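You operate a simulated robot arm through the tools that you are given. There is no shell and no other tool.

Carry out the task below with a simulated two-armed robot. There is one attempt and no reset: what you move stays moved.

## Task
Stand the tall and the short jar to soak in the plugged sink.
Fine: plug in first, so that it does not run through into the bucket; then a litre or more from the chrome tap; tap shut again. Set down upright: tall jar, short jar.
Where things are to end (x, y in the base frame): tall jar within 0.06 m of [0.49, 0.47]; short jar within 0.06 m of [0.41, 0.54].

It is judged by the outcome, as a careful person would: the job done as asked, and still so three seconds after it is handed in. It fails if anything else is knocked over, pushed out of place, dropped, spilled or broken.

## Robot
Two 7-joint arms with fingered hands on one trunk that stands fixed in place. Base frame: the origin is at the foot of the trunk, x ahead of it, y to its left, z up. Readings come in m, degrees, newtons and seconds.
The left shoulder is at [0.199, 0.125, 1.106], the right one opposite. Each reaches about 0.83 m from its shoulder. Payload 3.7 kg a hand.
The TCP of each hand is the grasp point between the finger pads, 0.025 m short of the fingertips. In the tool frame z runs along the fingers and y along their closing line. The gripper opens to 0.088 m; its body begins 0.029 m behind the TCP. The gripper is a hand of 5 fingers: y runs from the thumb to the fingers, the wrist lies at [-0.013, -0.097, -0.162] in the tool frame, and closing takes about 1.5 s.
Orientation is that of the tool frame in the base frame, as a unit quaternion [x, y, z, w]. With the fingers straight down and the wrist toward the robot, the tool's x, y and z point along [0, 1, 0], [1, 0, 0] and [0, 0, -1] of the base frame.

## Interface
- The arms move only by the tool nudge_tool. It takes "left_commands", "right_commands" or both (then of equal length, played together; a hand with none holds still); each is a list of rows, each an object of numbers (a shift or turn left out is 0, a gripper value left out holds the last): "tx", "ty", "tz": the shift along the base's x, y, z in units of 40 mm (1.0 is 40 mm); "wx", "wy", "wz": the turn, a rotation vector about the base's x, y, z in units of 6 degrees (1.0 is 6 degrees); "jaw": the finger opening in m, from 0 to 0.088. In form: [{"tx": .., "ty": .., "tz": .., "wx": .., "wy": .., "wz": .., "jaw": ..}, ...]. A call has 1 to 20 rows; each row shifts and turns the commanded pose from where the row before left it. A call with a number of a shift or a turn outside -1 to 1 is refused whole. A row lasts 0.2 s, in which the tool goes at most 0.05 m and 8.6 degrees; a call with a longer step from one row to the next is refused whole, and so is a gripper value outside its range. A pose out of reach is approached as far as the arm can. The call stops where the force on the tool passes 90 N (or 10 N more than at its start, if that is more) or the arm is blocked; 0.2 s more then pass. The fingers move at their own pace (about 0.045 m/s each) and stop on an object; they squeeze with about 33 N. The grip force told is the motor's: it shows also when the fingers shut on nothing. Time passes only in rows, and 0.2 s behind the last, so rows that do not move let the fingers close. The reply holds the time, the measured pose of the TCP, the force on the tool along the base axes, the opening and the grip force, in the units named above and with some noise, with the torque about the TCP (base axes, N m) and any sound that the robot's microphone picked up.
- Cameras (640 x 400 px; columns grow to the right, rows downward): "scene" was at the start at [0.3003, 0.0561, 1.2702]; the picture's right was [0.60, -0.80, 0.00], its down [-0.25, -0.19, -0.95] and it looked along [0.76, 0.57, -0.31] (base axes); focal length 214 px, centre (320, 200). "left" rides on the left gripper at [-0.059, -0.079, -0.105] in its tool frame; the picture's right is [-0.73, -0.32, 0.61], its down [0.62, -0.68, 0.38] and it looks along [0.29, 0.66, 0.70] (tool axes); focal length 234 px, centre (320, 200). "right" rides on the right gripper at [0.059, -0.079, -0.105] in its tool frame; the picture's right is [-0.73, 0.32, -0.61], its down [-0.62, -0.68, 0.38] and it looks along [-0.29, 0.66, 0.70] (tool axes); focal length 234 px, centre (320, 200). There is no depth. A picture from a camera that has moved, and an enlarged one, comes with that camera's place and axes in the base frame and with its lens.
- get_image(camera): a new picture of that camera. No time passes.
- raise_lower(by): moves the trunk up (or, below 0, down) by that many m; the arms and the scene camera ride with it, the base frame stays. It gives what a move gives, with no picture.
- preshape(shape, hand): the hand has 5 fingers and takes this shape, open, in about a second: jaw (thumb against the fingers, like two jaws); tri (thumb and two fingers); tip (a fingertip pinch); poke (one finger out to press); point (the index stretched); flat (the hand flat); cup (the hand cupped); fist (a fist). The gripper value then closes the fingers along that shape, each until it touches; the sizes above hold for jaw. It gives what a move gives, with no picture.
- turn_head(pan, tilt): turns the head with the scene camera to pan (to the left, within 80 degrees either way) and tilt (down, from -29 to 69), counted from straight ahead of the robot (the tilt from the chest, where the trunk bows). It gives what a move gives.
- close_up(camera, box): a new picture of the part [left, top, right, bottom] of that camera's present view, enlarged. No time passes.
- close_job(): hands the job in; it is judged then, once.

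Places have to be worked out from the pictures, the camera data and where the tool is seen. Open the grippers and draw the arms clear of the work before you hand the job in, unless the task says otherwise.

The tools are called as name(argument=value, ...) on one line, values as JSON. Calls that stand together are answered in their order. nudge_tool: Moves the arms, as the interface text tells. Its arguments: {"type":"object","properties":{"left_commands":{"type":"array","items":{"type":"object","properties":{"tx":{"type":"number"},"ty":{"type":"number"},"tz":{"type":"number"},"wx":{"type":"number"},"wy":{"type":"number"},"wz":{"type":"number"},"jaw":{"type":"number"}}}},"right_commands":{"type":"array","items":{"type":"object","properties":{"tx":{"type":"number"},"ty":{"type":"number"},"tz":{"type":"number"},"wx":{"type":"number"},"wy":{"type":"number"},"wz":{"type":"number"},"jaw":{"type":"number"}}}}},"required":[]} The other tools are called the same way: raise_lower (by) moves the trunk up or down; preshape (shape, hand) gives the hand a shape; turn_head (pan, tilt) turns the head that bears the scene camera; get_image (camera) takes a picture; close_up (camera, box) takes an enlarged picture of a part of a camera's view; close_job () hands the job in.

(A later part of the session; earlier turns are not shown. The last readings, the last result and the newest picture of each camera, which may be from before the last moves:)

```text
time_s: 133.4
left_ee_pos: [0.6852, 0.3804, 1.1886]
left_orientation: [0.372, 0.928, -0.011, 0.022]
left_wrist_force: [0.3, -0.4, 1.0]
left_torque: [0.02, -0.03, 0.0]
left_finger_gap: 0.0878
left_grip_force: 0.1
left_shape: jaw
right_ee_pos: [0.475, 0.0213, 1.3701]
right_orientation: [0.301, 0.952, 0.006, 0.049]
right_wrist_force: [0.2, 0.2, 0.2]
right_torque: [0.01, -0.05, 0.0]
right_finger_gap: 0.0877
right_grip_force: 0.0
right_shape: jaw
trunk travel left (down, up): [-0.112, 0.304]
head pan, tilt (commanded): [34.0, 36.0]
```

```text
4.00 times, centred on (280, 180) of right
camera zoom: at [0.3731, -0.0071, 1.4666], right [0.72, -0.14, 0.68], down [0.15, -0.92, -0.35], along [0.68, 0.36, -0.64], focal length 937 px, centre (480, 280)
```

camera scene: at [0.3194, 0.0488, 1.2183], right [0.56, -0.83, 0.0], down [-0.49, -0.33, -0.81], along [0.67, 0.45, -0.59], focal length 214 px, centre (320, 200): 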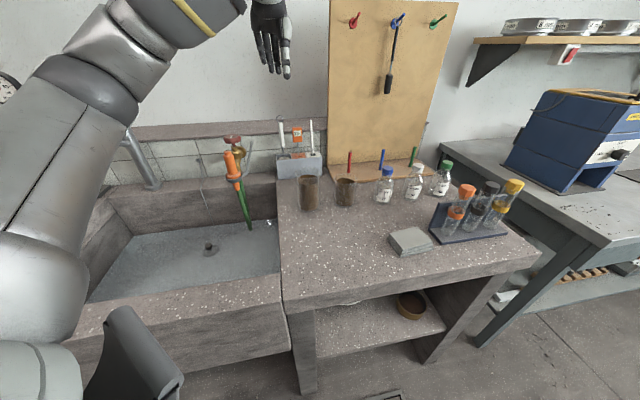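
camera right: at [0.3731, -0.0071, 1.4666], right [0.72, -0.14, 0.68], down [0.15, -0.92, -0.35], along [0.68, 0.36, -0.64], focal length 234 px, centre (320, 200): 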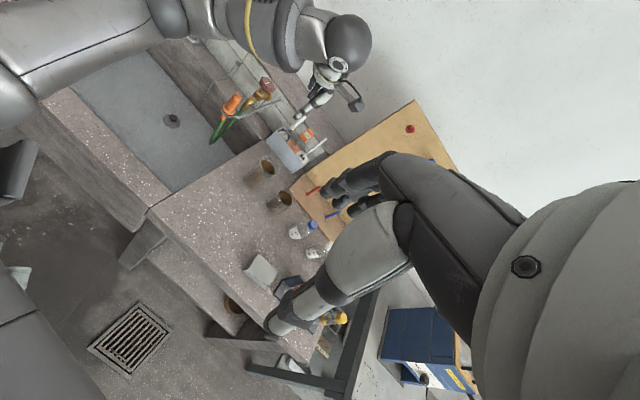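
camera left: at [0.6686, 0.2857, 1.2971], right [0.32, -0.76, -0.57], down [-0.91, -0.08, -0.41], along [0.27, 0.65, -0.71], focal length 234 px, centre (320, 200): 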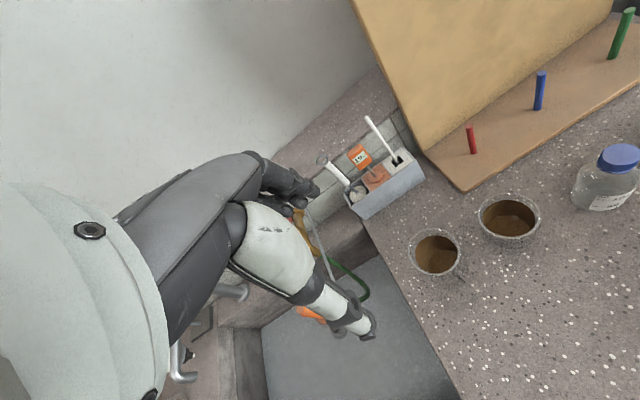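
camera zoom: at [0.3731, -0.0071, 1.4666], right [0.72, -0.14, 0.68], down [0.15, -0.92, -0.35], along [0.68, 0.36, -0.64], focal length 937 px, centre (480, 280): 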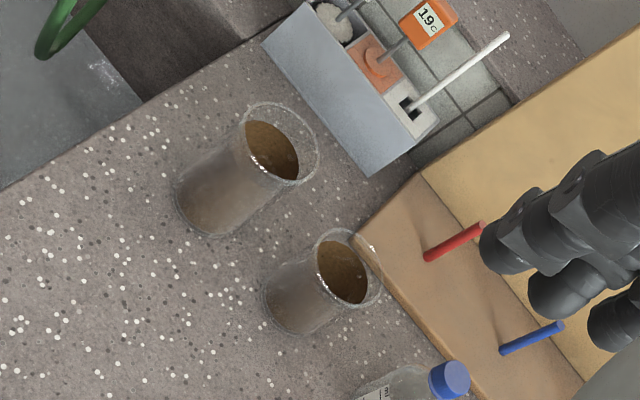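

Combining three cameras, the tall jar's axis is at about (0.740, 0.374) with rim z ≈ 0.93, and the short jar's at about (0.819, 0.295) with rim z ≈ 0.90. I level the hand and descend to 9 cm above the tall jar's rim.

nudge_tool(left_commands=[{"tx": 0.23, "ty": -0.03, "tz": -0.7, "wx": 0.16, "wy": 0.17}, {"tx": 0.23, "ty": -0.03, "tz": -0.7, "wx": 0.16, "wy": 0.17}, {"tx": 0.23, "ty": -0.03, "tz": -0.7}, {"tx": 0.23, "ty": -0.03, "tz": -0.7}, {"tx": 0.23, "ty": -0.03, "tz": -0.7}, {"tx": 0.23, "ty": -0.03, "tz": -0.7}, {}])

get_image(camera="left")

close_up(camera="scene", box=[250, 100, 410, 230])

```text
time_s: 135.0
left_ee_pos: [0.7421, 0.3733, 1.0205]
left_orientation: [0.372, 0.928, -0.002, 0.0]
left_wrist_force: [0.7, 0.3, 0.4]
left_torque: [-0.02, 0.02, 0.03]
left_finger_gap: 0.0876
left_grip_force: 0.0
left_shape: jaw
right_ee_pos: [0.475, 0.0208, 1.371]
right_orientation: [0.301, 0.952, 0.005, 0.05]
right_wrist_force: [-0.5, -0.2, -0.3]
right_torque: [-0.01, -0.01, -0.04]
right_finger_gap: 0.0876
right_grip_force: 0.1
right_shape: jaw
trunk travel left (down, up): [-0.112, 0.304]
head pan, tilt (commanded): [34.0, 36.0]
```

```text
taken
camera left: at [0.7273, 0.275, 1.1262], right [0.3, -0.74, -0.6], down [-0.92, -0.06, -0.38], along [0.24, 0.67, -0.7], focal length 234 px, centre (320, 200)
```

left: 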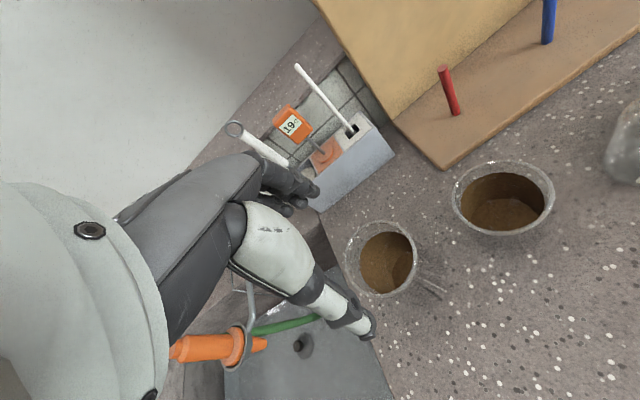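

```text
3.08 times, centred on (330, 165) of scene
camera zoom: at [0.3189, 0.0487, 1.2186], right [0.56, -0.83, 0.0], down [-0.49, -0.33, -0.81], along [0.67, 0.45, -0.59], focal length 660 px, centre (289, 308)
```

zoom: 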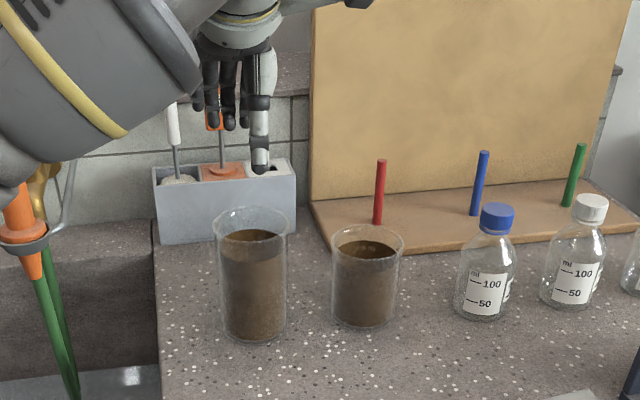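

The wrist view puts the jar axis at about (0.746, 0.372). I adjust and go to just above the rim to check alignment again.

nudge_tool(left_commands=[{"tx": 0.08, "ty": -0.04, "tz": -0.7}, {"tz": -0.6}, {}])

get_image(camera="left")

close_up(camera="scene", box=[270, 110, 370, 220])

close_up(camera="right", box=[200, 100, 340, 210])

```text
time_s: 135.8
left_ee_pos: [0.7441, 0.3714, 0.9677]
left_orientation: [0.371, 0.929, -0.001, 0.0]
left_wrist_force: [0.1, -1.1, 0.2]
left_torque: [-0.03, 0.0, 0.0]
left_finger_gap: 0.0876
left_grip_force: 0.1
left_shape: jaw
right_ee_pos: [0.4754, 0.0219, 1.3699]
right_orientation: [0.301, 0.952, 0.005, 0.049]
right_wrist_force: [0.1, 0.1, -0.3]
right_torque: [-0.03, -0.01, 0.0]
right_finger_gap: 0.0879
right_grip_force: 0.2
right_shape: jaw
trunk travel left (down, up): [-0.112, 0.304]
head pan, tilt (commanded): [34.0, 36.0]
```

```text
taken
camera left: at [0.7309, 0.2731, 1.0735], right [0.3, -0.74, -0.6], down [-0.92, -0.06, -0.38], along [0.24, 0.67, -0.7], focal length 234 px, centre (320, 200)
```

left: 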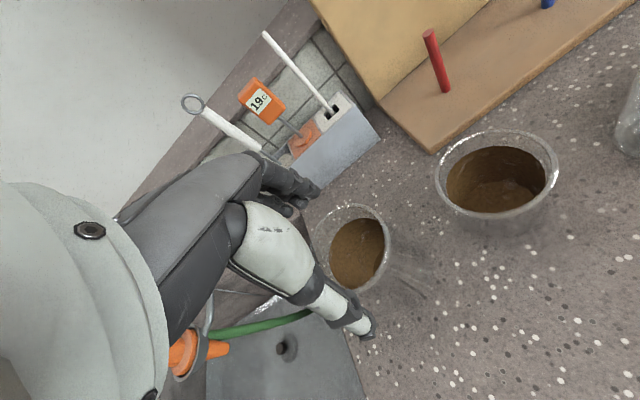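

```text
3.64 times, centred on (320, 165) of scene
camera zoom: at [0.3193, 0.0488, 1.2184], right [0.56, -0.83, 0.0], down [-0.49, -0.33, -0.81], along [0.67, 0.45, -0.59], focal length 780 px, centre (320, 327)
```

zoom: 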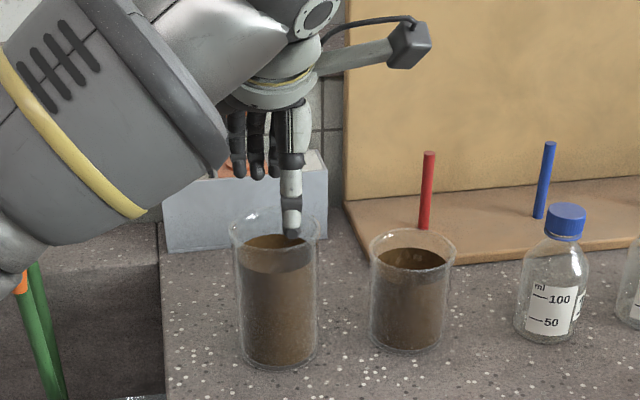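

```text
3.64 times, centred on (270, 155) of right
camera zoom: at [0.3728, -0.0071, 1.4668], right [0.72, -0.14, 0.68], down [0.15, -0.92, -0.35], along [0.68, 0.36, -0.64], focal length 852 px, centre (502, 364)
```

zoom: 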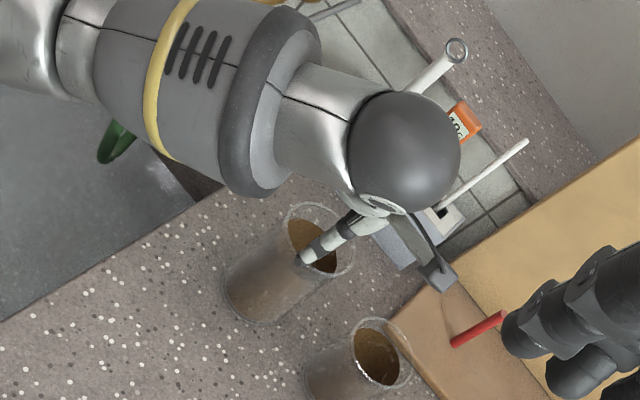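

The wrist and scene views disagree by about 1 cm on the jar's position, so I enlarge the scene view of the rim and thumb for a careful check before going down.

close_up(camera="scene", box=[285, 155, 345, 215])

close_up(camera="left", box=[290, 170, 430, 350])

close_up(camera="right", box=[250, 140, 310, 200])

```text
6.67 times, centred on (315, 185) of scene
camera zoom: at [0.3193, 0.0488, 1.2184], right [0.56, -0.83, 0.0], down [-0.49, -0.33, -0.81], along [0.67, 0.45, -0.59], focal length 1430 px, centre (353, 300)
```

zoom: 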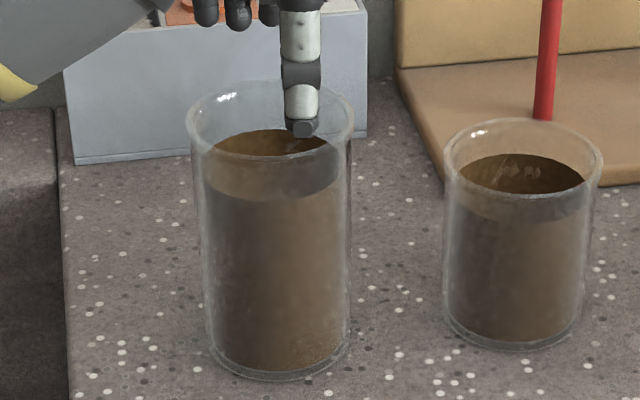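

```text
2.22 times, centred on (360, 260) of left
camera zoom: at [0.7309, 0.2731, 1.0735], right [0.3, -0.74, -0.6], down [-0.92, -0.06, -0.38], along [0.24, 0.67, -0.7], focal length 520 px, centre (231, 67)
```

zoom: 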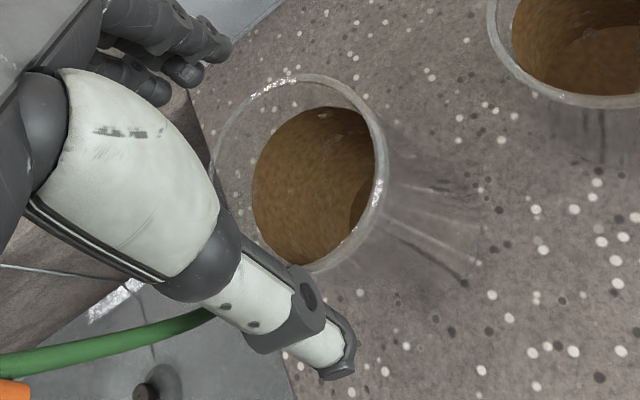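

```text
6.67 times, centred on (280, 170) of right
camera zoom: at [0.3728, -0.0071, 1.4668], right [0.72, -0.14, 0.68], down [0.15, -0.92, -0.35], along [0.68, 0.36, -0.64], focal length 1561 px, centre (587, 400)
```

zoom: 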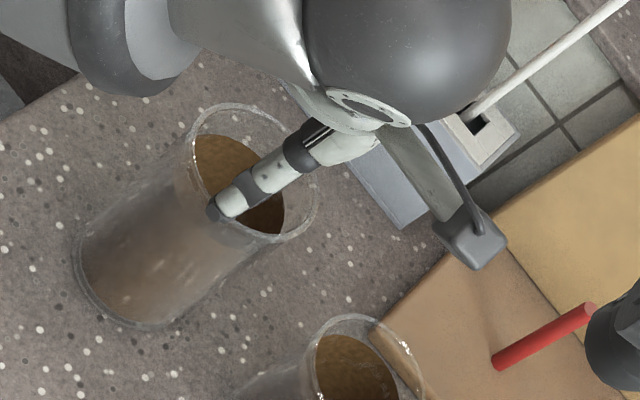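

Scene and right cameras agree on (0.7395, 0.3745) for the tall jar, and the measured aperture centre is about 2.5 mm toward the fingers. I shift about 6 mm and lower just past the rim while watching the force.

nudge_tool(left_commands=[{"tx": -0.155, "ty": 0.03}, {"tz": -0.3}, {"tz": -0.25}, {}])

close_up(camera="scene", box=[285, 155, 345, 215])

close_up(camera="left", box=[290, 170, 430, 350])

close_up(camera="right", box=[250, 140, 310, 200])

```text
time_s: 136.8
left_ee_pos: [0.7382, 0.3731, 0.9465]
left_orientation: [0.371, 0.929, -0.003, 0.001]
left_wrist_force: [-0.3, 0.1, 0.2]
left_torque: [0.0, 0.0, -0.01]
left_finger_gap: 0.0877
left_grip_force: 0.0
left_shape: jaw
right_ee_pos: [0.4754, 0.0208, 1.3702]
right_orientation: [0.301, 0.952, 0.005, 0.049]
right_wrist_force: [0.2, 0.4, 0.2]
right_torque: [0.02, 0.01, -0.01]
right_finger_gap: 0.0877
right_grip_force: 0.0
right_shape: jaw
trunk travel left (down, up): [-0.112, 0.304]
head pan, tilt (commanded): [34.0, 36.0]
```

```text
6.67 times, centred on (315, 185) of scene
camera zoom: at [0.3194, 0.0488, 1.2183], right [0.56, -0.83, 0.0], down [-0.49, -0.33, -0.81], along [0.67, 0.45, -0.59], focal length 1430 px, centre (353, 300)
```

zoom: 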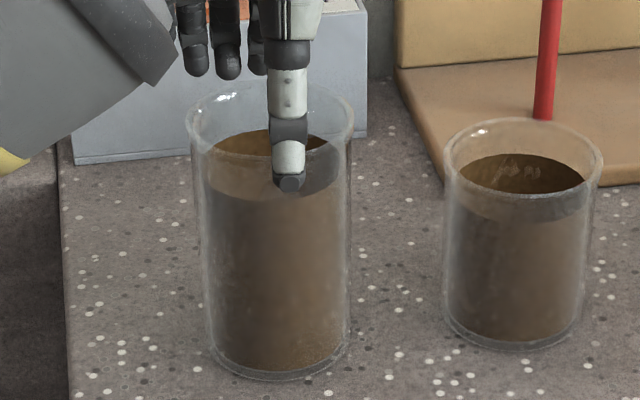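

```text
2.22 times, centred on (360, 260) of left
camera zoom: at [0.7246, 0.2752, 1.0517], right [0.3, -0.74, -0.61], down [-0.92, -0.06, -0.38], along [0.24, 0.67, -0.7], focal length 520 px, centre (231, 67)
```

zoom: 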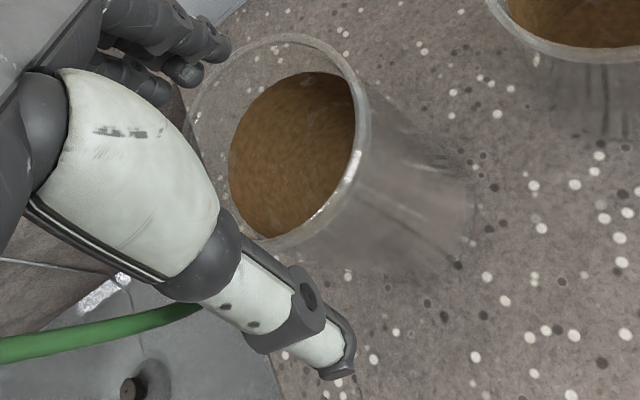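

```text
6.67 times, centred on (280, 170) of right
camera zoom: at [0.373, -0.0071, 1.4667], right [0.72, -0.14, 0.68], down [0.15, -0.92, -0.35], along [0.68, 0.36, -0.64], focal length 1561 px, centre (587, 400)
```

zoom: 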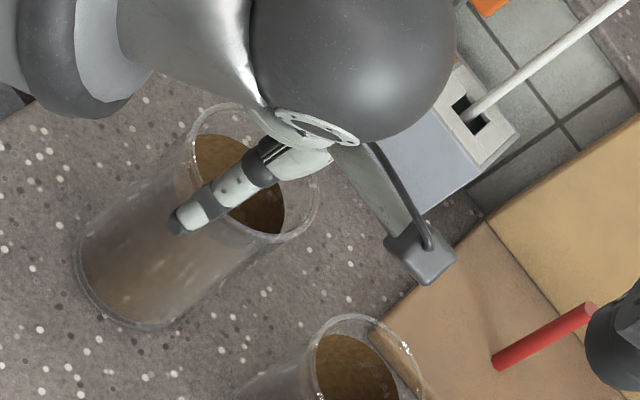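

Thumb is outside on the near side and the fingers are just outside on the far side. I lower slowly to the grasp height.

nudge_tool(left_commands=[{"tz": -0.2}, {"tz": -0.2}, {"tz": -0.2}, {}])

close_up(camera="left", box=[290, 170, 430, 350])

close_up(camera="scene", box=[285, 155, 345, 215])

```text
time_s: 137.8
left_ee_pos: [0.7367, 0.3733, 0.925]
left_orientation: [0.372, 0.928, -0.001, 0.001]
left_wrist_force: [3.0, 2.9, 8.6]
left_torque: [0.28, -0.34, 0.02]
left_finger_gap: 0.088
left_grip_force: 0.2
left_shape: jaw
right_ee_pos: [0.4744, 0.02, 1.3706]
right_orientation: [0.301, 0.952, 0.005, 0.05]
right_wrist_force: [0.1, 0.1, 1.1]
right_torque: [0.0, -0.05, -0.02]
right_finger_gap: 0.0878
right_grip_force: 0.0
right_shape: jaw
trunk travel left (down, up): [-0.112, 0.304]
head pan, tilt (commanded): [34.0, 36.0]
```

```text
2.22 times, centred on (360, 260) of left
camera zoom: at [0.7239, 0.2755, 1.0291], right [0.3, -0.74, -0.6], down [-0.92, -0.06, -0.39], along [0.24, 0.67, -0.7], focal length 520 px, centre (231, 67)
```

zoom: 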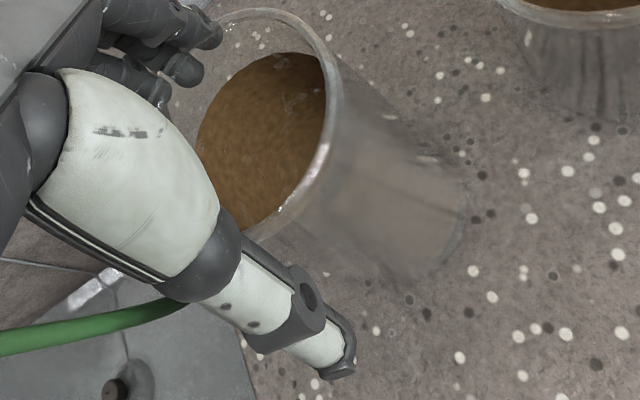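

```text
6.67 times, centred on (315, 185) of scene
camera zoom: at [0.3189, 0.0486, 1.2186], right [0.56, -0.83, 0.0], down [-0.49, -0.33, -0.81], along [0.67, 0.45, -0.59], focal length 1430 px, centre (353, 300)
```

zoom: 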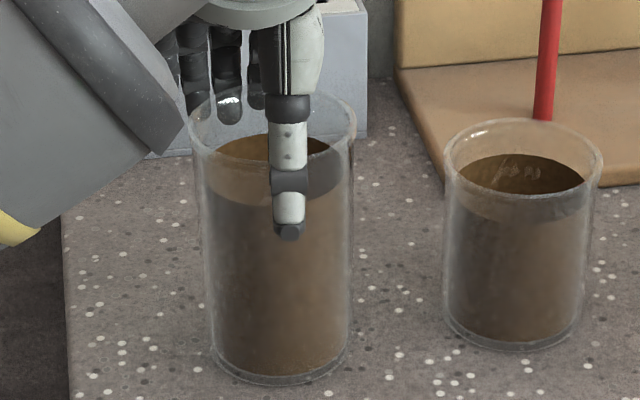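

A light 9 N contact: the reaction points outward and up, so the fingers are touching the far rim from outside. I shift the hand 4 mm outward to free it.

nudge_tool(left_commands=[{"tz": 0.05}, {"tx": 0.07, "ty": 0.075}, {}])

close_up(camera="left", box=[270, 150, 410, 330])

close_up(camera="scene", box=[290, 150, 330, 190])

```text
time_s: 138.6
left_ee_pos: [0.7398, 0.3769, 0.9239]
left_orientation: [0.373, 0.928, -0.004, -0.001]
left_wrist_force: [0.8, 0.0, 1.1]
left_torque: [0.03, -0.03, 0.01]
left_finger_gap: 0.0875
left_grip_force: 0.1
left_shape: jaw
right_ee_pos: [0.4765, 0.0205, 1.3687]
right_orientation: [0.302, 0.952, 0.005, 0.049]
right_wrist_force: [0.6, 0.0, -0.4]
right_torque: [0.0, -0.01, -0.02]
right_finger_gap: 0.0879
right_grip_force: 0.0
right_shape: jaw
trunk travel left (down, up): [-0.112, 0.304]
head pan, tilt (commanded): [34.0, 36.0]
```

```text
2.22 times, centred on (340, 240) of left
camera zoom: at [0.7274, 0.2784, 1.0289], right [0.3, -0.74, -0.61], down [-0.92, -0.06, -0.38], along [0.24, 0.67, -0.7], focal length 520 px, centre (276, 111)
```

zoom: 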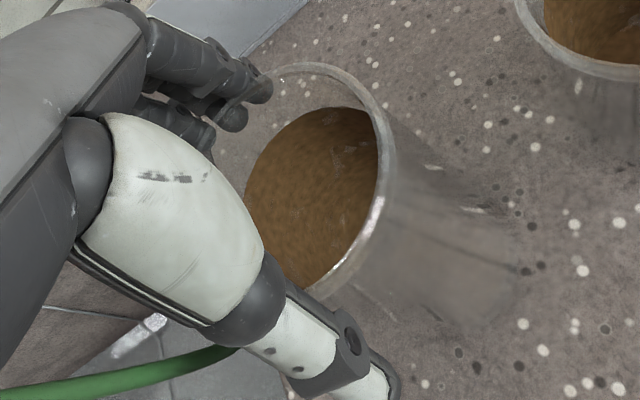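

```text
10.00 times, centred on (310, 170) of scene
camera zoom: at [0.3195, 0.0488, 1.2182], right [0.56, -0.83, 0.0], down [-0.49, -0.33, -0.81], along [0.67, 0.45, -0.59], focal length 2145 px, centre (420, 500)
```

zoom: 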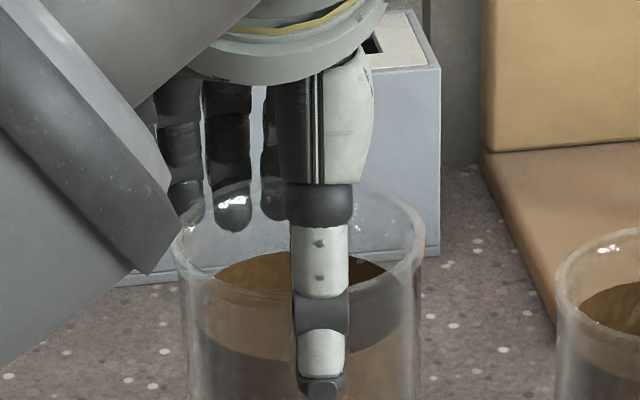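

Free again. Fingers are behind the far wall and the thumb in front. I descend the remaining 16 mm.

nudge_tool(left_commands=[{"tz": -0.2}, {"tz": -0.18}, {}])

close_up(camera="left", box=[270, 150, 410, 330])

close_up(camera="scene", box=[285, 155, 345, 215])

```text
time_s: 139.4
left_ee_pos: [0.7403, 0.3776, 0.9097]
left_orientation: [0.371, 0.928, -0.001, 0.0]
left_wrist_force: [1.7, 0.8, 3.7]
left_torque: [0.06, -0.07, 0.01]
left_finger_gap: 0.0881
left_grip_force: 0.1
left_shape: jaw
right_ee_pos: [0.4753, 0.0217, 1.3715]
right_orientation: [0.3, 0.953, 0.006, 0.05]
right_wrist_force: [-1.4, -0.1, -0.1]
right_torque: [0.03, -0.02, -0.02]
right_finger_gap: 0.0877
right_grip_force: 0.1
right_shape: jaw
trunk travel left (down, up): [-0.112, 0.304]
head pan, tilt (commanded): [34.0, 36.0]
```

```text
2.22 times, centred on (340, 240) of left
camera zoom: at [0.7273, 0.2783, 1.015], right [0.3, -0.74, -0.6], down [-0.92, -0.06, -0.38], along [0.24, 0.67, -0.7], focal length 520 px, centre (276, 111)
```

zoom: 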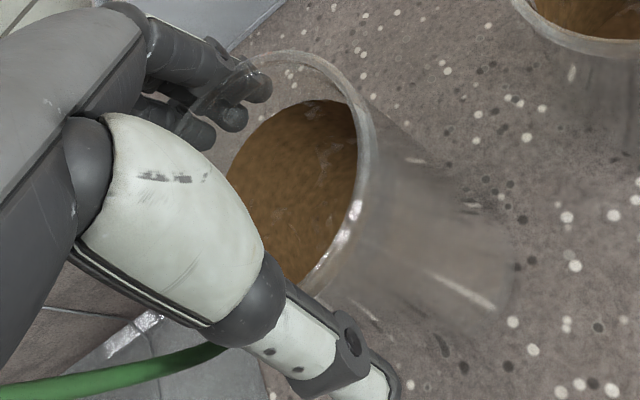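

```text
6.67 times, centred on (315, 185) of scene
camera zoom: at [0.3192, 0.0488, 1.2184], right [0.56, -0.83, 0.0], down [-0.49, -0.33, -0.81], along [0.67, 0.45, -0.59], focal length 1430 px, centre (353, 300)
```

zoom: 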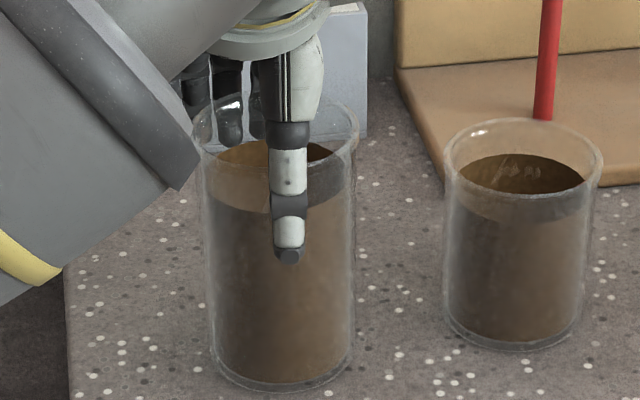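

The rim line overlays the fingers, so they are outside the far wall, with only light contact. I close the hand on the jar.

nudge_tool(left_commands=[{"tx": 0.02, "ty": 0.02, "jaw": 0.07}, {"jaw": 0.06}, {"jaw": 0.05}, {"jaw": 0.04}, {"jaw": 0.03}, {"jaw": 0.03}, {"jaw": 0.03}])

close_up(camera="left", box=[270, 150, 410, 330])

close_up(camera="scene", box=[285, 155, 345, 215])

```text
time_s: 141.0
left_ee_pos: [0.7407, 0.3774, 0.9098]
left_orientation: [0.371, 0.929, -0.002, 0.001]
left_wrist_force: [-1.6, 0.0, -0.5]
left_torque: [0.01, 0.06, 0.01]
left_finger_gap: 0.065
left_grip_force: 33.3
left_shape: jaw
right_ee_pos: [0.4753, 0.0204, 1.3702]
right_orientation: [0.301, 0.952, 0.006, 0.05]
right_wrist_force: [-0.8, -0.3, -0.6]
right_torque: [0.05, 0.0, 0.0]
right_finger_gap: 0.0877
right_grip_force: 0.0
right_shape: jaw
trunk travel left (down, up): [-0.112, 0.304]
head pan, tilt (commanded): [34.0, 36.0]
```

```text
2.22 times, centred on (340, 240) of left
camera zoom: at [0.7281, 0.2789, 1.0147], right [0.3, -0.74, -0.61], down [-0.92, -0.06, -0.38], along [0.24, 0.67, -0.7], focal length 520 px, centre (276, 111)
```

zoom: 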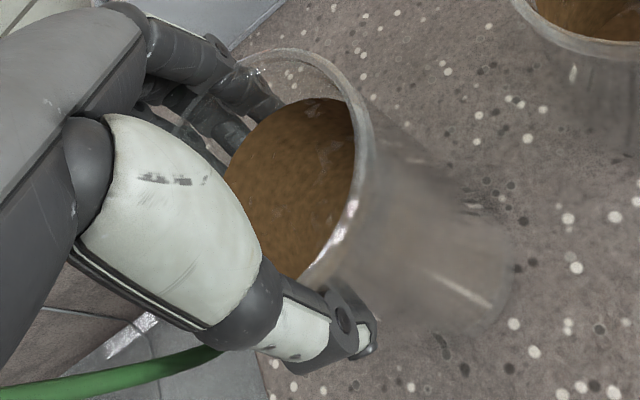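

```text
6.67 times, centred on (315, 185) of scene
camera zoom: at [0.3195, 0.0488, 1.2183], right [0.56, -0.83, 0.0], down [-0.49, -0.33, -0.81], along [0.67, 0.45, -0.59], focal length 1430 px, centre (353, 300)
```

zoom: 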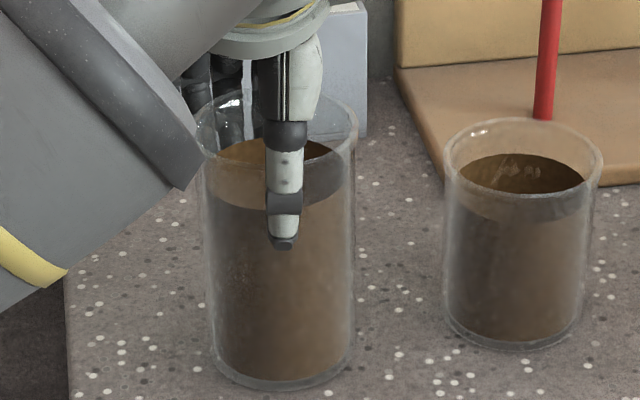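

Gripped at a 65 mm gap with 33 N. I lift 2 cm slowly and check that the jar comes up straight.

nudge_tool(left_commands=[{"tz": 0.15}, {"tz": 0.2}, {"tz": 0.2}, {}])

close_up(camera="scene", box=[280, 140, 350, 215])

close_up(camera="right", box=[230, 130, 320, 220])

```text
time_s: 142.0
left_ee_pos: [0.7407, 0.3772, 0.9323]
left_orientation: [0.372, 0.928, -0.002, 0.0]
left_wrist_force: [0.4, -0.6, -1.7]
left_torque: [-0.02, 0.0, 0.01]
left_finger_gap: 0.0648
left_grip_force: 32.8
left_shape: jaw
right_ee_pos: [0.476, 0.0214, 1.369]
right_orientation: [0.301, 0.952, 0.006, 0.049]
right_wrist_force: [0.2, 0.2, -0.2]
right_torque: [0.0, 0.0, -0.03]
right_finger_gap: 0.0878
right_grip_force: 0.0
right_shape: jaw
trunk travel left (down, up): [-0.112, 0.304]
head pan, tilt (commanded): [34.0, 36.0]
```

```text
5.33 times, centred on (315, 178) of scene
camera zoom: at [0.3197, 0.0489, 1.2182], right [0.56, -0.83, 0.0], down [-0.49, -0.33, -0.81], along [0.67, 0.45, -0.59], focal length 1144 px, centre (347, 320)
```

zoom: 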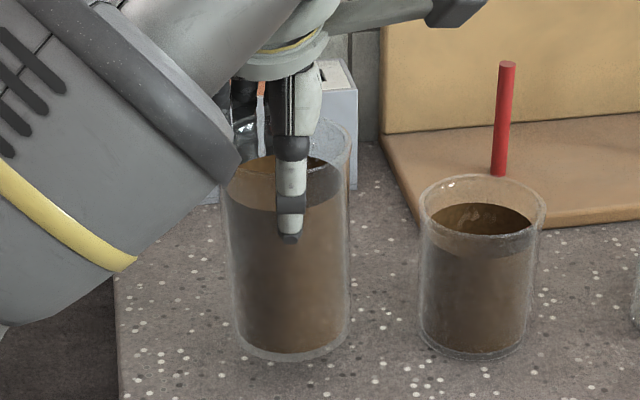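

```text
4.44 times, centred on (275, 175) of right
camera zoom: at [0.3734, -0.007, 1.4665], right [0.72, -0.14, 0.68], down [0.15, -0.92, -0.35], along [0.68, 0.36, -0.64], focal length 1041 px, centre (520, 311)
```

zoom: 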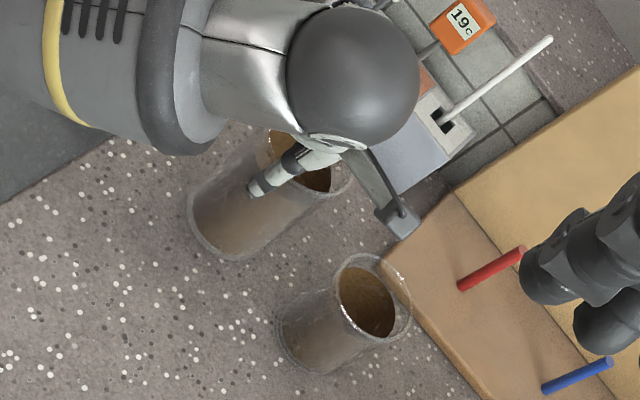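

The jar hangs straight and firmly. I raise the trunk 0.14 m, which lifts the jar well above everything and sets up the steeper arm for the sink.

nudge_tool(left_commands=[{"tz": 0.3}, {"tz": 0.4}, {"tz": 0.4}, {}])

raise_lower(by=0.14)

get_image(camera="scene")

get_image(camera="left")

```text
time_s: 143.0
left_ee_pos: [0.7414, 0.378, 0.9741]
left_orientation: [0.372, 0.928, -0.003, 0.0]
left_wrist_force: [-0.2, -0.6, -1.5]
left_torque: [-0.04, 0.02, -0.01]
left_finger_gap: 0.0648
left_grip_force: 32.8
left_shape: jaw
right_ee_pos: [0.4758, 0.0211, 1.3694]
right_orientation: [0.301, 0.952, 0.006, 0.05]
right_wrist_force: [-1.2, 1.1, 0.6]
right_torque: [0.02, -0.02, 0.0]
right_finger_gap: 0.0878
right_grip_force: 0.0
right_shape: jaw
trunk travel left (down, up): [-0.112, 0.304]
head pan, tilt (commanded): [34.0, 36.0]
```

```text
time_s: 144.7
left_ee_pos: [0.7423, 0.3781, 1.1133]
left_orientation: [0.372, 0.928, -0.002, -0.001]
left_wrist_force: [0.5, -0.9, -1.4]
left_torque: [0.01, 0.01, 0.01]
left_finger_gap: 0.065
left_grip_force: 33.3
left_shape: jaw
right_ee_pos: [0.4781, 0.021, 1.5087]
right_orientation: [0.301, 0.953, 0.005, 0.047]
right_wrist_force: [0.4, 0.7, 0.0]
right_torque: [-0.01, 0.02, 0.04]
right_finger_gap: 0.0879
right_grip_force: 0.1
right_shape: jaw
trunk travel left (down, up): [-0.252, 0.164]
head pan, tilt (commanded): [34.0, 36.0]
```

```text
taken
camera scene: at [0.174, 0.049, 1.3735], right [0.56, -0.83, 0.0], down [-0.49, -0.33, -0.81], along [0.67, 0.45, -0.59], focal length 214 px, centre (320, 200)
```

scene: 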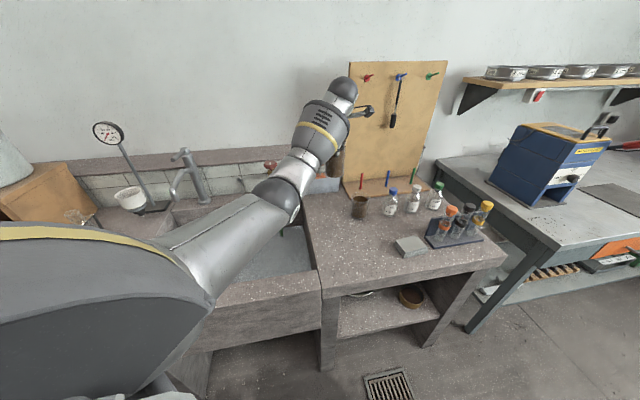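

```text
taken
camera left: at [0.7297, 0.2793, 1.2184], right [0.3, -0.74, -0.61], down [-0.92, -0.06, -0.38], along [0.24, 0.67, -0.7], focal length 234 px, centre (320, 200)
```

left: 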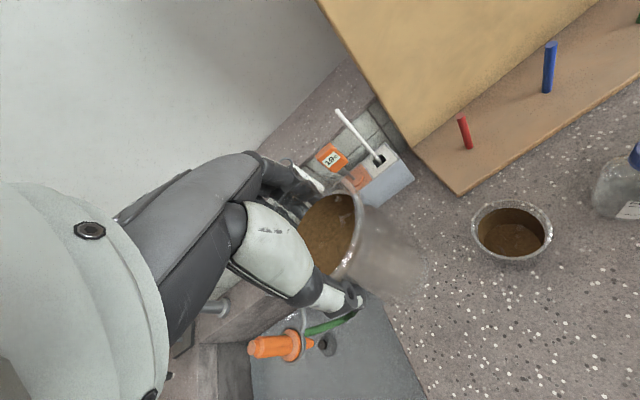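

Jar bottom is at about z 1.01. I carry it along a path that stays clear of the nozzle, to above the tall jar's place in the sink.

nudge_tool(left_commands=[{"tx": -0.4}, {"tx": -0.7}, {"tx": -0.75}, {"tx": -0.75}, {"tx": -0.75}, {"tx": -0.75}, {"tx": -0.5, "ty": 0.4}, {"tx": -0.5, "ty": 0.6}, {"tx": -0.5, "ty": 0.6}, {"tx": -0.45, "ty": 0.5}, {"tx": -0.3, "ty": 0.3}, {}])

get_image(camera="left")

get_image(camera="right")

```text
time_s: 147.3
left_ee_pos: [0.4873, 0.4734, 1.1165]
left_orientation: [0.371, 0.929, -0.003, 0.0]
left_wrist_force: [0.0, -0.3, -1.6]
left_torque: [-0.02, 0.0, 0.01]
left_finger_gap: 0.0649
left_grip_force: 33.2
left_shape: jaw
right_ee_pos: [0.476, 0.0215, 1.5101]
right_orientation: [0.301, 0.952, 0.006, 0.05]
right_wrist_force: [-0.4, 0.0, -0.3]
right_torque: [-0.01, -0.01, -0.02]
right_finger_gap: 0.0877
right_grip_force: 0.0
right_shape: jaw
trunk travel left (down, up): [-0.252, 0.164]
head pan, tilt (commanded): [34.0, 36.0]
```

```text
taken
camera left: at [0.4743, 0.3746, 1.2207], right [0.3, -0.74, -0.61], down [-0.92, -0.06, -0.38], along [0.24, 0.67, -0.7], focal length 234 px, centre (320, 200)
```

left: 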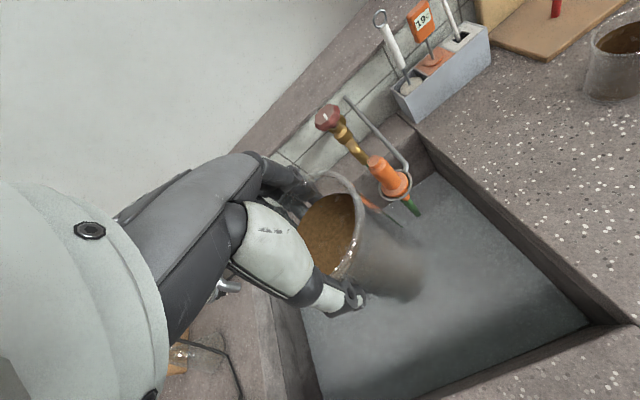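

```text
taken
camera right: at [0.3734, -0.007, 1.6065], right [0.72, -0.14, 0.68], down [0.15, -0.92, -0.35], along [0.68, 0.36, -0.64], focal length 234 px, centre (320, 200)
```

right: 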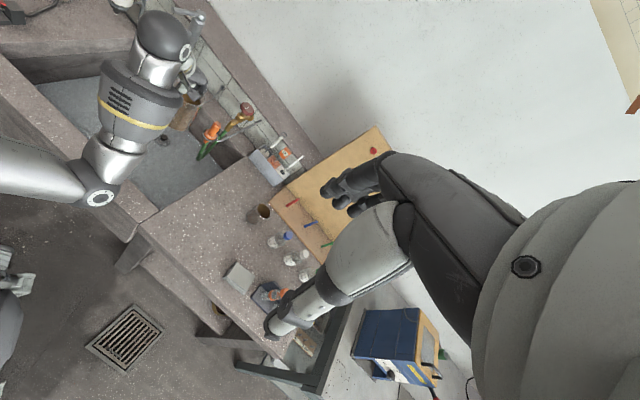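

The jar is above its place. For more forearm clearance over the front rim, I raise the trunk another 0.06 m and then lower the jar in stages.

raise_lower(by=0.06)

nudge_tool(left_commands=[{"tz": -0.5}, {"tz": -0.8}, {"tz": -0.8}, {"tz": -0.8}, {"tz": -0.8}, {"tz": -0.8}, {"tz": -0.8}, {"tz": -0.5}, {}])

get_image(camera="right")

get_image(camera="left")

```text
time_s: 148.3
left_ee_pos: [0.4875, 0.4731, 1.1747]
left_orientation: [0.372, 0.928, -0.002, 0.0]
left_wrist_force: [-0.7, 0.1, -2.1]
left_torque: [0.02, -0.01, 0.02]
left_finger_gap: 0.0648
left_grip_force: 32.8
left_shape: jaw
right_ee_pos: [0.4772, 0.0215, 1.5693]
right_orientation: [0.302, 0.952, 0.005, 0.049]
right_wrist_force: [0.7, -0.4, 0.3]
right_torque: [0.01, 0.03, 0.0]
right_finger_gap: 0.0878
right_grip_force: 0.1
right_shape: jaw
trunk travel left (down, up): [-0.312, 0.104]
head pan, tilt (commanded): [34.0, 36.0]
```

```text
time_s: 150.3
left_ee_pos: [0.4864, 0.4737, 0.9424]
left_orientation: [0.371, 0.929, -0.002, 0.0]
left_wrist_force: [0.8, 0.0, -1.6]
left_torque: [-0.01, 0.0, -0.01]
left_finger_gap: 0.0644
left_grip_force: 33.0
left_shape: jaw
right_ee_pos: [0.4762, 0.0208, 1.5699]
right_orientation: [0.301, 0.952, 0.006, 0.049]
right_wrist_force: [0.4, 0.1, 0.4]
right_torque: [-0.01, 0.02, 0.02]
right_finger_gap: 0.0876
right_grip_force: 0.0
right_shape: jaw
trunk travel left (down, up): [-0.312, 0.104]
head pan, tilt (commanded): [34.0, 36.0]
```

```text
taken
camera right: at [0.3732, -0.007, 1.6667], right [0.72, -0.14, 0.68], down [0.15, -0.92, -0.35], along [0.68, 0.36, -0.64], focal length 234 px, centre (320, 200)
```

right: 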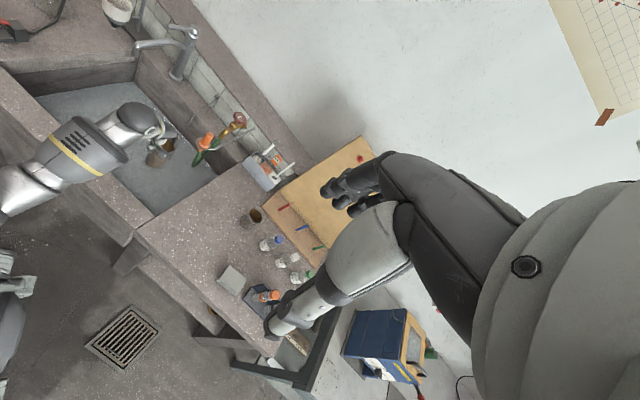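

```text
taken
camera left: at [0.4738, 0.3752, 1.0475], right [0.3, -0.74, -0.6], down [-0.92, -0.06, -0.38], along [0.24, 0.67, -0.7], focal length 234 px, centre (320, 200)
```

left: 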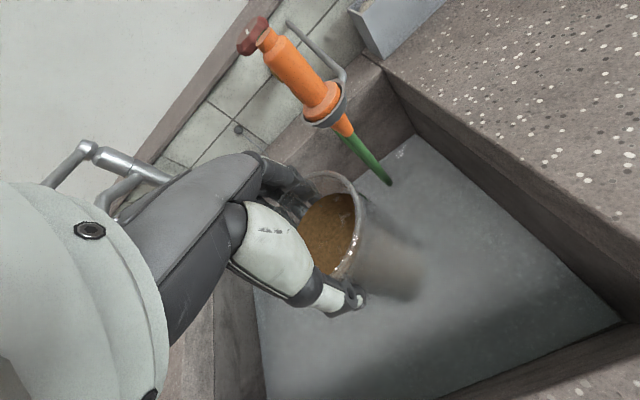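

The jar is entering the basin with the forearm clear of the rim. I lower further to just above the water.

nudge_tool(left_commands=[{"tz": -0.6}, {"tz": -0.6}, {"tz": -0.6}, {"tz": -0.6}, {"tz": -0.6}, {"tz": -0.6}, {"tz": -0.4}, {}])

close_up(camera="right", box=[0, 60, 240, 240])

get_image(camera="left")

```text
time_s: 152.1
left_ee_pos: [0.4879, 0.4734, 0.7836]
left_orientation: [0.372, 0.928, -0.001, 0.001]
left_wrist_force: [0.4, -0.2, -1.3]
left_torque: [-0.02, 0.02, -0.01]
left_finger_gap: 0.0645
left_grip_force: 33.0
left_shape: jaw
right_ee_pos: [0.4753, 0.021, 1.5715]
right_orientation: [0.301, 0.952, 0.006, 0.049]
right_wrist_force: [-0.2, 0.1, 0.5]
right_torque: [0.03, 0.01, 0.01]
right_finger_gap: 0.0876
right_grip_force: 0.1
right_shape: jaw
trunk travel left (down, up): [-0.312, 0.104]
head pan, tilt (commanded): [34.0, 36.0]
```

```text
2.22 times, centred on (120, 150) of right
camera zoom: at [0.3732, -0.007, 1.6666], right [0.72, -0.14, 0.68], down [0.15, -0.92, -0.35], along [0.68, 0.36, -0.64], focal length 520 px, centre (764, 311)
```

zoom: 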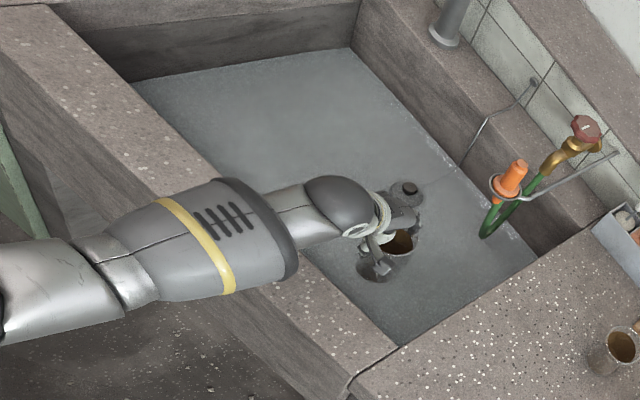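

```text
taken
camera left: at [0.474, 0.3751, 0.8881], right [0.3, -0.74, -0.6], down [-0.92, -0.06, -0.38], along [0.24, 0.67, -0.7], focal length 234 px, centre (320, 200)
```

left: 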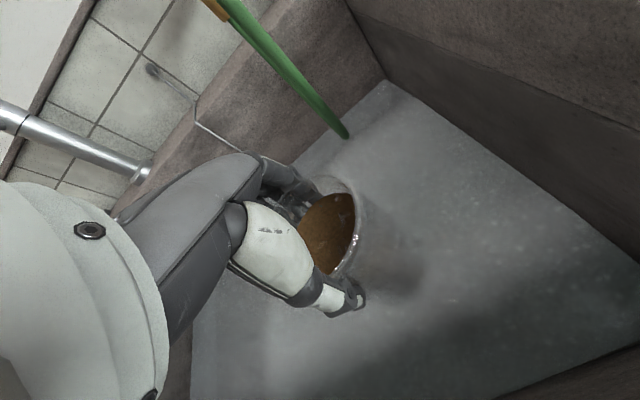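

The forearm clears the rim. I lower on to about 1 cm above the expected set-down, then creep down until contact.

nudge_tool(left_commands=[{"tz": -0.4}, {"tz": -0.4}, {"tz": -0.3}, {"tz": -0.15}, {}])

nudge_tool(left_commands=[{"tz": -0.1}, {"tz": -0.1}, {}])

```text
time_s: 153.3
left_ee_pos: [0.4885, 0.472, 0.7348]
left_orientation: [0.372, 0.928, -0.002, 0.0]
left_wrist_force: [0.3, 0.0, -1.1]
left_torque: [0.02, 0.05, 0.03]
left_finger_gap: 0.0646
left_grip_force: 33.1
left_shape: jaw
right_ee_pos: [0.476, 0.0217, 1.5705]
right_orientation: [0.3, 0.952, 0.006, 0.05]
right_wrist_force: [-0.2, 0.9, -0.7]
right_torque: [-0.02, -0.01, 0.01]
right_finger_gap: 0.0876
right_grip_force: 0.0
right_shape: jaw
trunk travel left (down, up): [-0.312, 0.104]
head pan, tilt (commanded): [34.0, 36.0]
```

```text
time_s: 154.1
left_ee_pos: [0.4877, 0.4745, 0.7266]
left_orientation: [0.371, 0.928, -0.001, 0.0]
left_wrist_force: [0.3, -0.1, -1.3]
left_torque: [-0.04, 0.02, -0.02]
left_finger_gap: 0.0646
left_grip_force: 33.0
left_shape: jaw
right_ee_pos: [0.4754, 0.0219, 1.5695]
right_orientation: [0.301, 0.952, 0.005, 0.05]
right_wrist_force: [1.7, -0.4, -0.6]
right_torque: [0.04, 0.0, -0.02]
right_finger_gap: 0.0876
right_grip_force: 0.1
right_shape: jaw
trunk travel left (down, up): [-0.312, 0.104]
head pan, tilt (commanded): [34.0, 36.0]
```

No contact yet; I keep creeping down in 3–4 mm steps.

nudge_tool(left_commands=[{"tz": -0.08}, {"tz": -0.06}, {}])

close_up(camera="right", box=[110, 110, 210, 190])

```text
time_s: 154.9
left_ee_pos: [0.4864, 0.474, 0.7197]
left_orientation: [0.372, 0.928, 0.0, 0.0]
left_wrist_force: [-0.3, 0.4, -1.4]
left_torque: [0.02, 0.0, -0.01]
left_finger_gap: 0.0648
left_grip_force: 33.4
left_shape: jaw
right_ee_pos: [0.475, 0.0221, 1.5713]
right_orientation: [0.301, 0.952, 0.006, 0.049]
right_wrist_force: [0.0, 0.0, -0.3]
right_torque: [0.01, -0.01, -0.01]
right_finger_gap: 0.0878
right_grip_force: 0.1
right_shape: jaw
trunk travel left (down, up): [-0.312, 0.104]
head pan, tilt (commanded): [34.0, 36.0]
```

```text
5.00 times, centred on (160, 150) of right
camera zoom: at [0.3732, -0.0069, 1.6666], right [0.72, -0.14, 0.68], down [0.15, -0.92, -0.35], along [0.68, 0.36, -0.64], focal length 1171 px, centre (1120, 450)
```

zoom: 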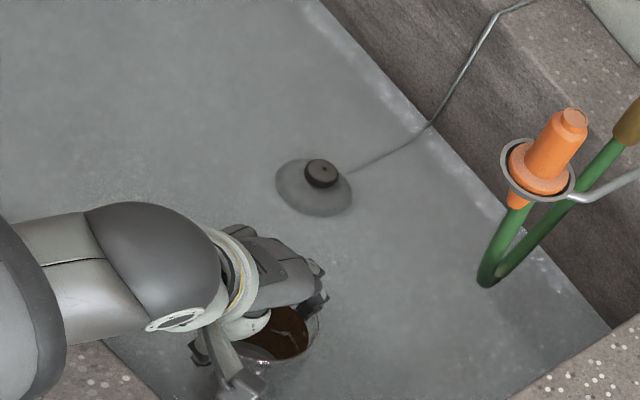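

Still no contact. I go on a little further.

nudge_tool(left_commands=[{"tz": -0.08}, {"tz": -0.06}, {}])

nudge_tool(left_commands=[{"tz": -0.07}, {}])

```text
time_s: 155.7
left_ee_pos: [0.489, 0.4749, 0.7187]
left_orientation: [0.371, 0.928, 0.002, 0.003]
left_wrist_force: [0.9, -3.2, 17.7]
left_torque: [-0.01, 0.13, 0.03]
left_finger_gap: 0.0641
left_grip_force: 33.1
left_shape: jaw
right_ee_pos: [0.4746, 0.0207, 1.5705]
right_orientation: [0.302, 0.952, 0.006, 0.05]
right_wrist_force: [-1.0, -0.2, -0.6]
right_torque: [0.02, 0.01, -0.02]
right_finger_gap: 0.0878
right_grip_force: 0.1
right_shape: jaw
trunk travel left (down, up): [-0.312, 0.104]
head pan, tilt (commanded): [34.0, 36.0]
```

```text
time_s: 156.3
left_ee_pos: [0.489, 0.4732, 0.7167]
left_orientation: [0.371, 0.929, 0.003, 0.003]
left_wrist_force: [2.0, -3.9, 32.8]
left_torque: [-0.1, 0.13, 0.05]
left_finger_gap: 0.0631
left_grip_force: 33.2
left_shape: jaw
right_ee_pos: [0.4728, 0.0181, 1.5722]
right_orientation: [0.301, 0.952, 0.006, 0.05]
right_wrist_force: [-0.7, 0.5, -0.1]
right_torque: [-0.02, 0.0, 0.0]
right_finger_gap: 0.0877
right_grip_force: 0.0
right_shape: jaw
trunk travel left (down, up): [-0.312, 0.104]
head pan, tilt (commanded): [34.0, 36.0]
```

The jar stands on the basin floor (contact at z 0.719, now 33 N). I ease the pressure and open the fingers.

nudge_tool(left_commands=[{"tz": 0.12}, {"tz": 0.05}, {"jaw": 0.066}, {"jaw": 0.07}, {"jaw": 0.075}, {"jaw": 0.08}, {"jaw": 0.088}, {"jaw": 0.088}, {"jaw": 0.088}])

close_up(camera="left", box=[240, 130, 420, 330])

close_up(camera="right", box=[110, 110, 210, 190])

```text
time_s: 158.3
left_ee_pos: [0.4865, 0.4736, 0.7187]
left_orientation: [0.372, 0.928, -0.002, -0.001]
left_wrist_force: [0.0, 0.2, 0.5]
left_torque: [0.04, -0.07, 0.03]
left_finger_gap: 0.0879
left_grip_force: 0.1
left_shape: jaw
right_ee_pos: [0.4753, 0.0204, 1.5708]
right_orientation: [0.301, 0.952, 0.005, 0.049]
right_wrist_force: [-0.4, 1.0, -0.2]
right_torque: [-0.01, 0.01, -0.02]
right_finger_gap: 0.0877
right_grip_force: 0.1
right_shape: jaw
trunk travel left (down, up): [-0.312, 0.104]
head pan, tilt (commanded): [34.0, 36.0]
```

```text
2.00 times, centred on (330, 230) of left
camera zoom: at [0.4739, 0.3748, 0.8233], right [0.3, -0.74, -0.6], down [-0.92, -0.06, -0.38], along [0.24, 0.67, -0.7], focal length 468 px, centre (300, 140)
```

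zoom: 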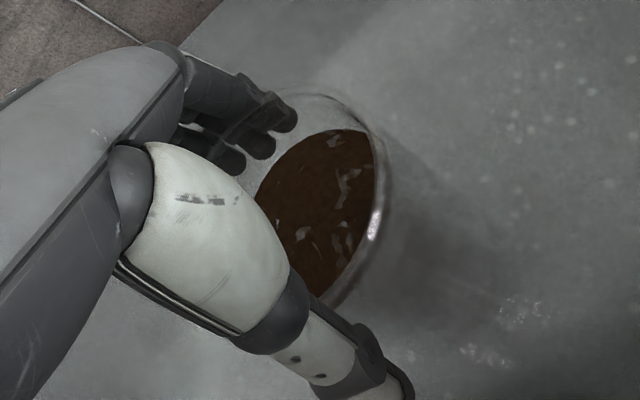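

```text
5.00 times, centred on (160, 150) of right
camera zoom: at [0.373, -0.0072, 1.6666], right [0.72, -0.14, 0.68], down [0.15, -0.92, -0.35], along [0.68, 0.36, -0.64], focal length 1171 px, centre (1120, 450)
```

zoom: 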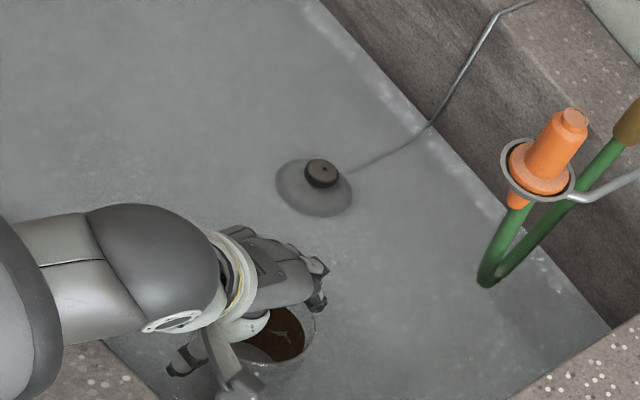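

Released; the jar stands by itself. I withdraw straight up slowly, checking that nothing catches on the rim.

nudge_tool(left_commands=[{"tz": 0.2}, {"tz": 0.25}, {"tz": 0.25}, {}])

close_up(camera="left", box=[240, 130, 420, 330])

```text
time_s: 159.3
left_ee_pos: [0.4865, 0.473, 0.7463]
left_orientation: [0.372, 0.928, -0.003, 0.0]
left_wrist_force: [-1.3, 0.5, -0.3]
left_torque: [-0.02, 0.0, -0.06]
left_finger_gap: 0.0879
left_grip_force: 0.0
left_shape: jaw
right_ee_pos: [0.4769, 0.0208, 1.5698]
right_orientation: [0.302, 0.952, 0.006, 0.049]
right_wrist_force: [0.3, 0.1, -0.4]
right_torque: [-0.04, -0.05, 0.01]
right_finger_gap: 0.0877
right_grip_force: 0.0
right_shape: jaw
trunk travel left (down, up): [-0.312, 0.104]
head pan, tilt (commanded): [34.0, 36.0]
```

```text
2.00 times, centred on (330, 230) of left
camera zoom: at [0.4742, 0.3749, 0.8516], right [0.3, -0.74, -0.6], down [-0.92, -0.06, -0.38], along [0.24, 0.67, -0.7], focal length 468 px, centre (300, 140)
```

zoom: 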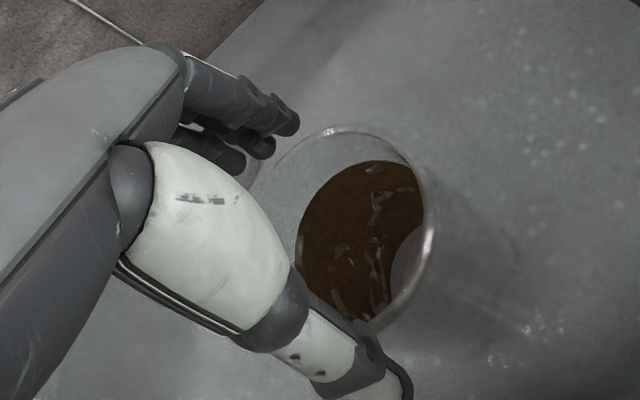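

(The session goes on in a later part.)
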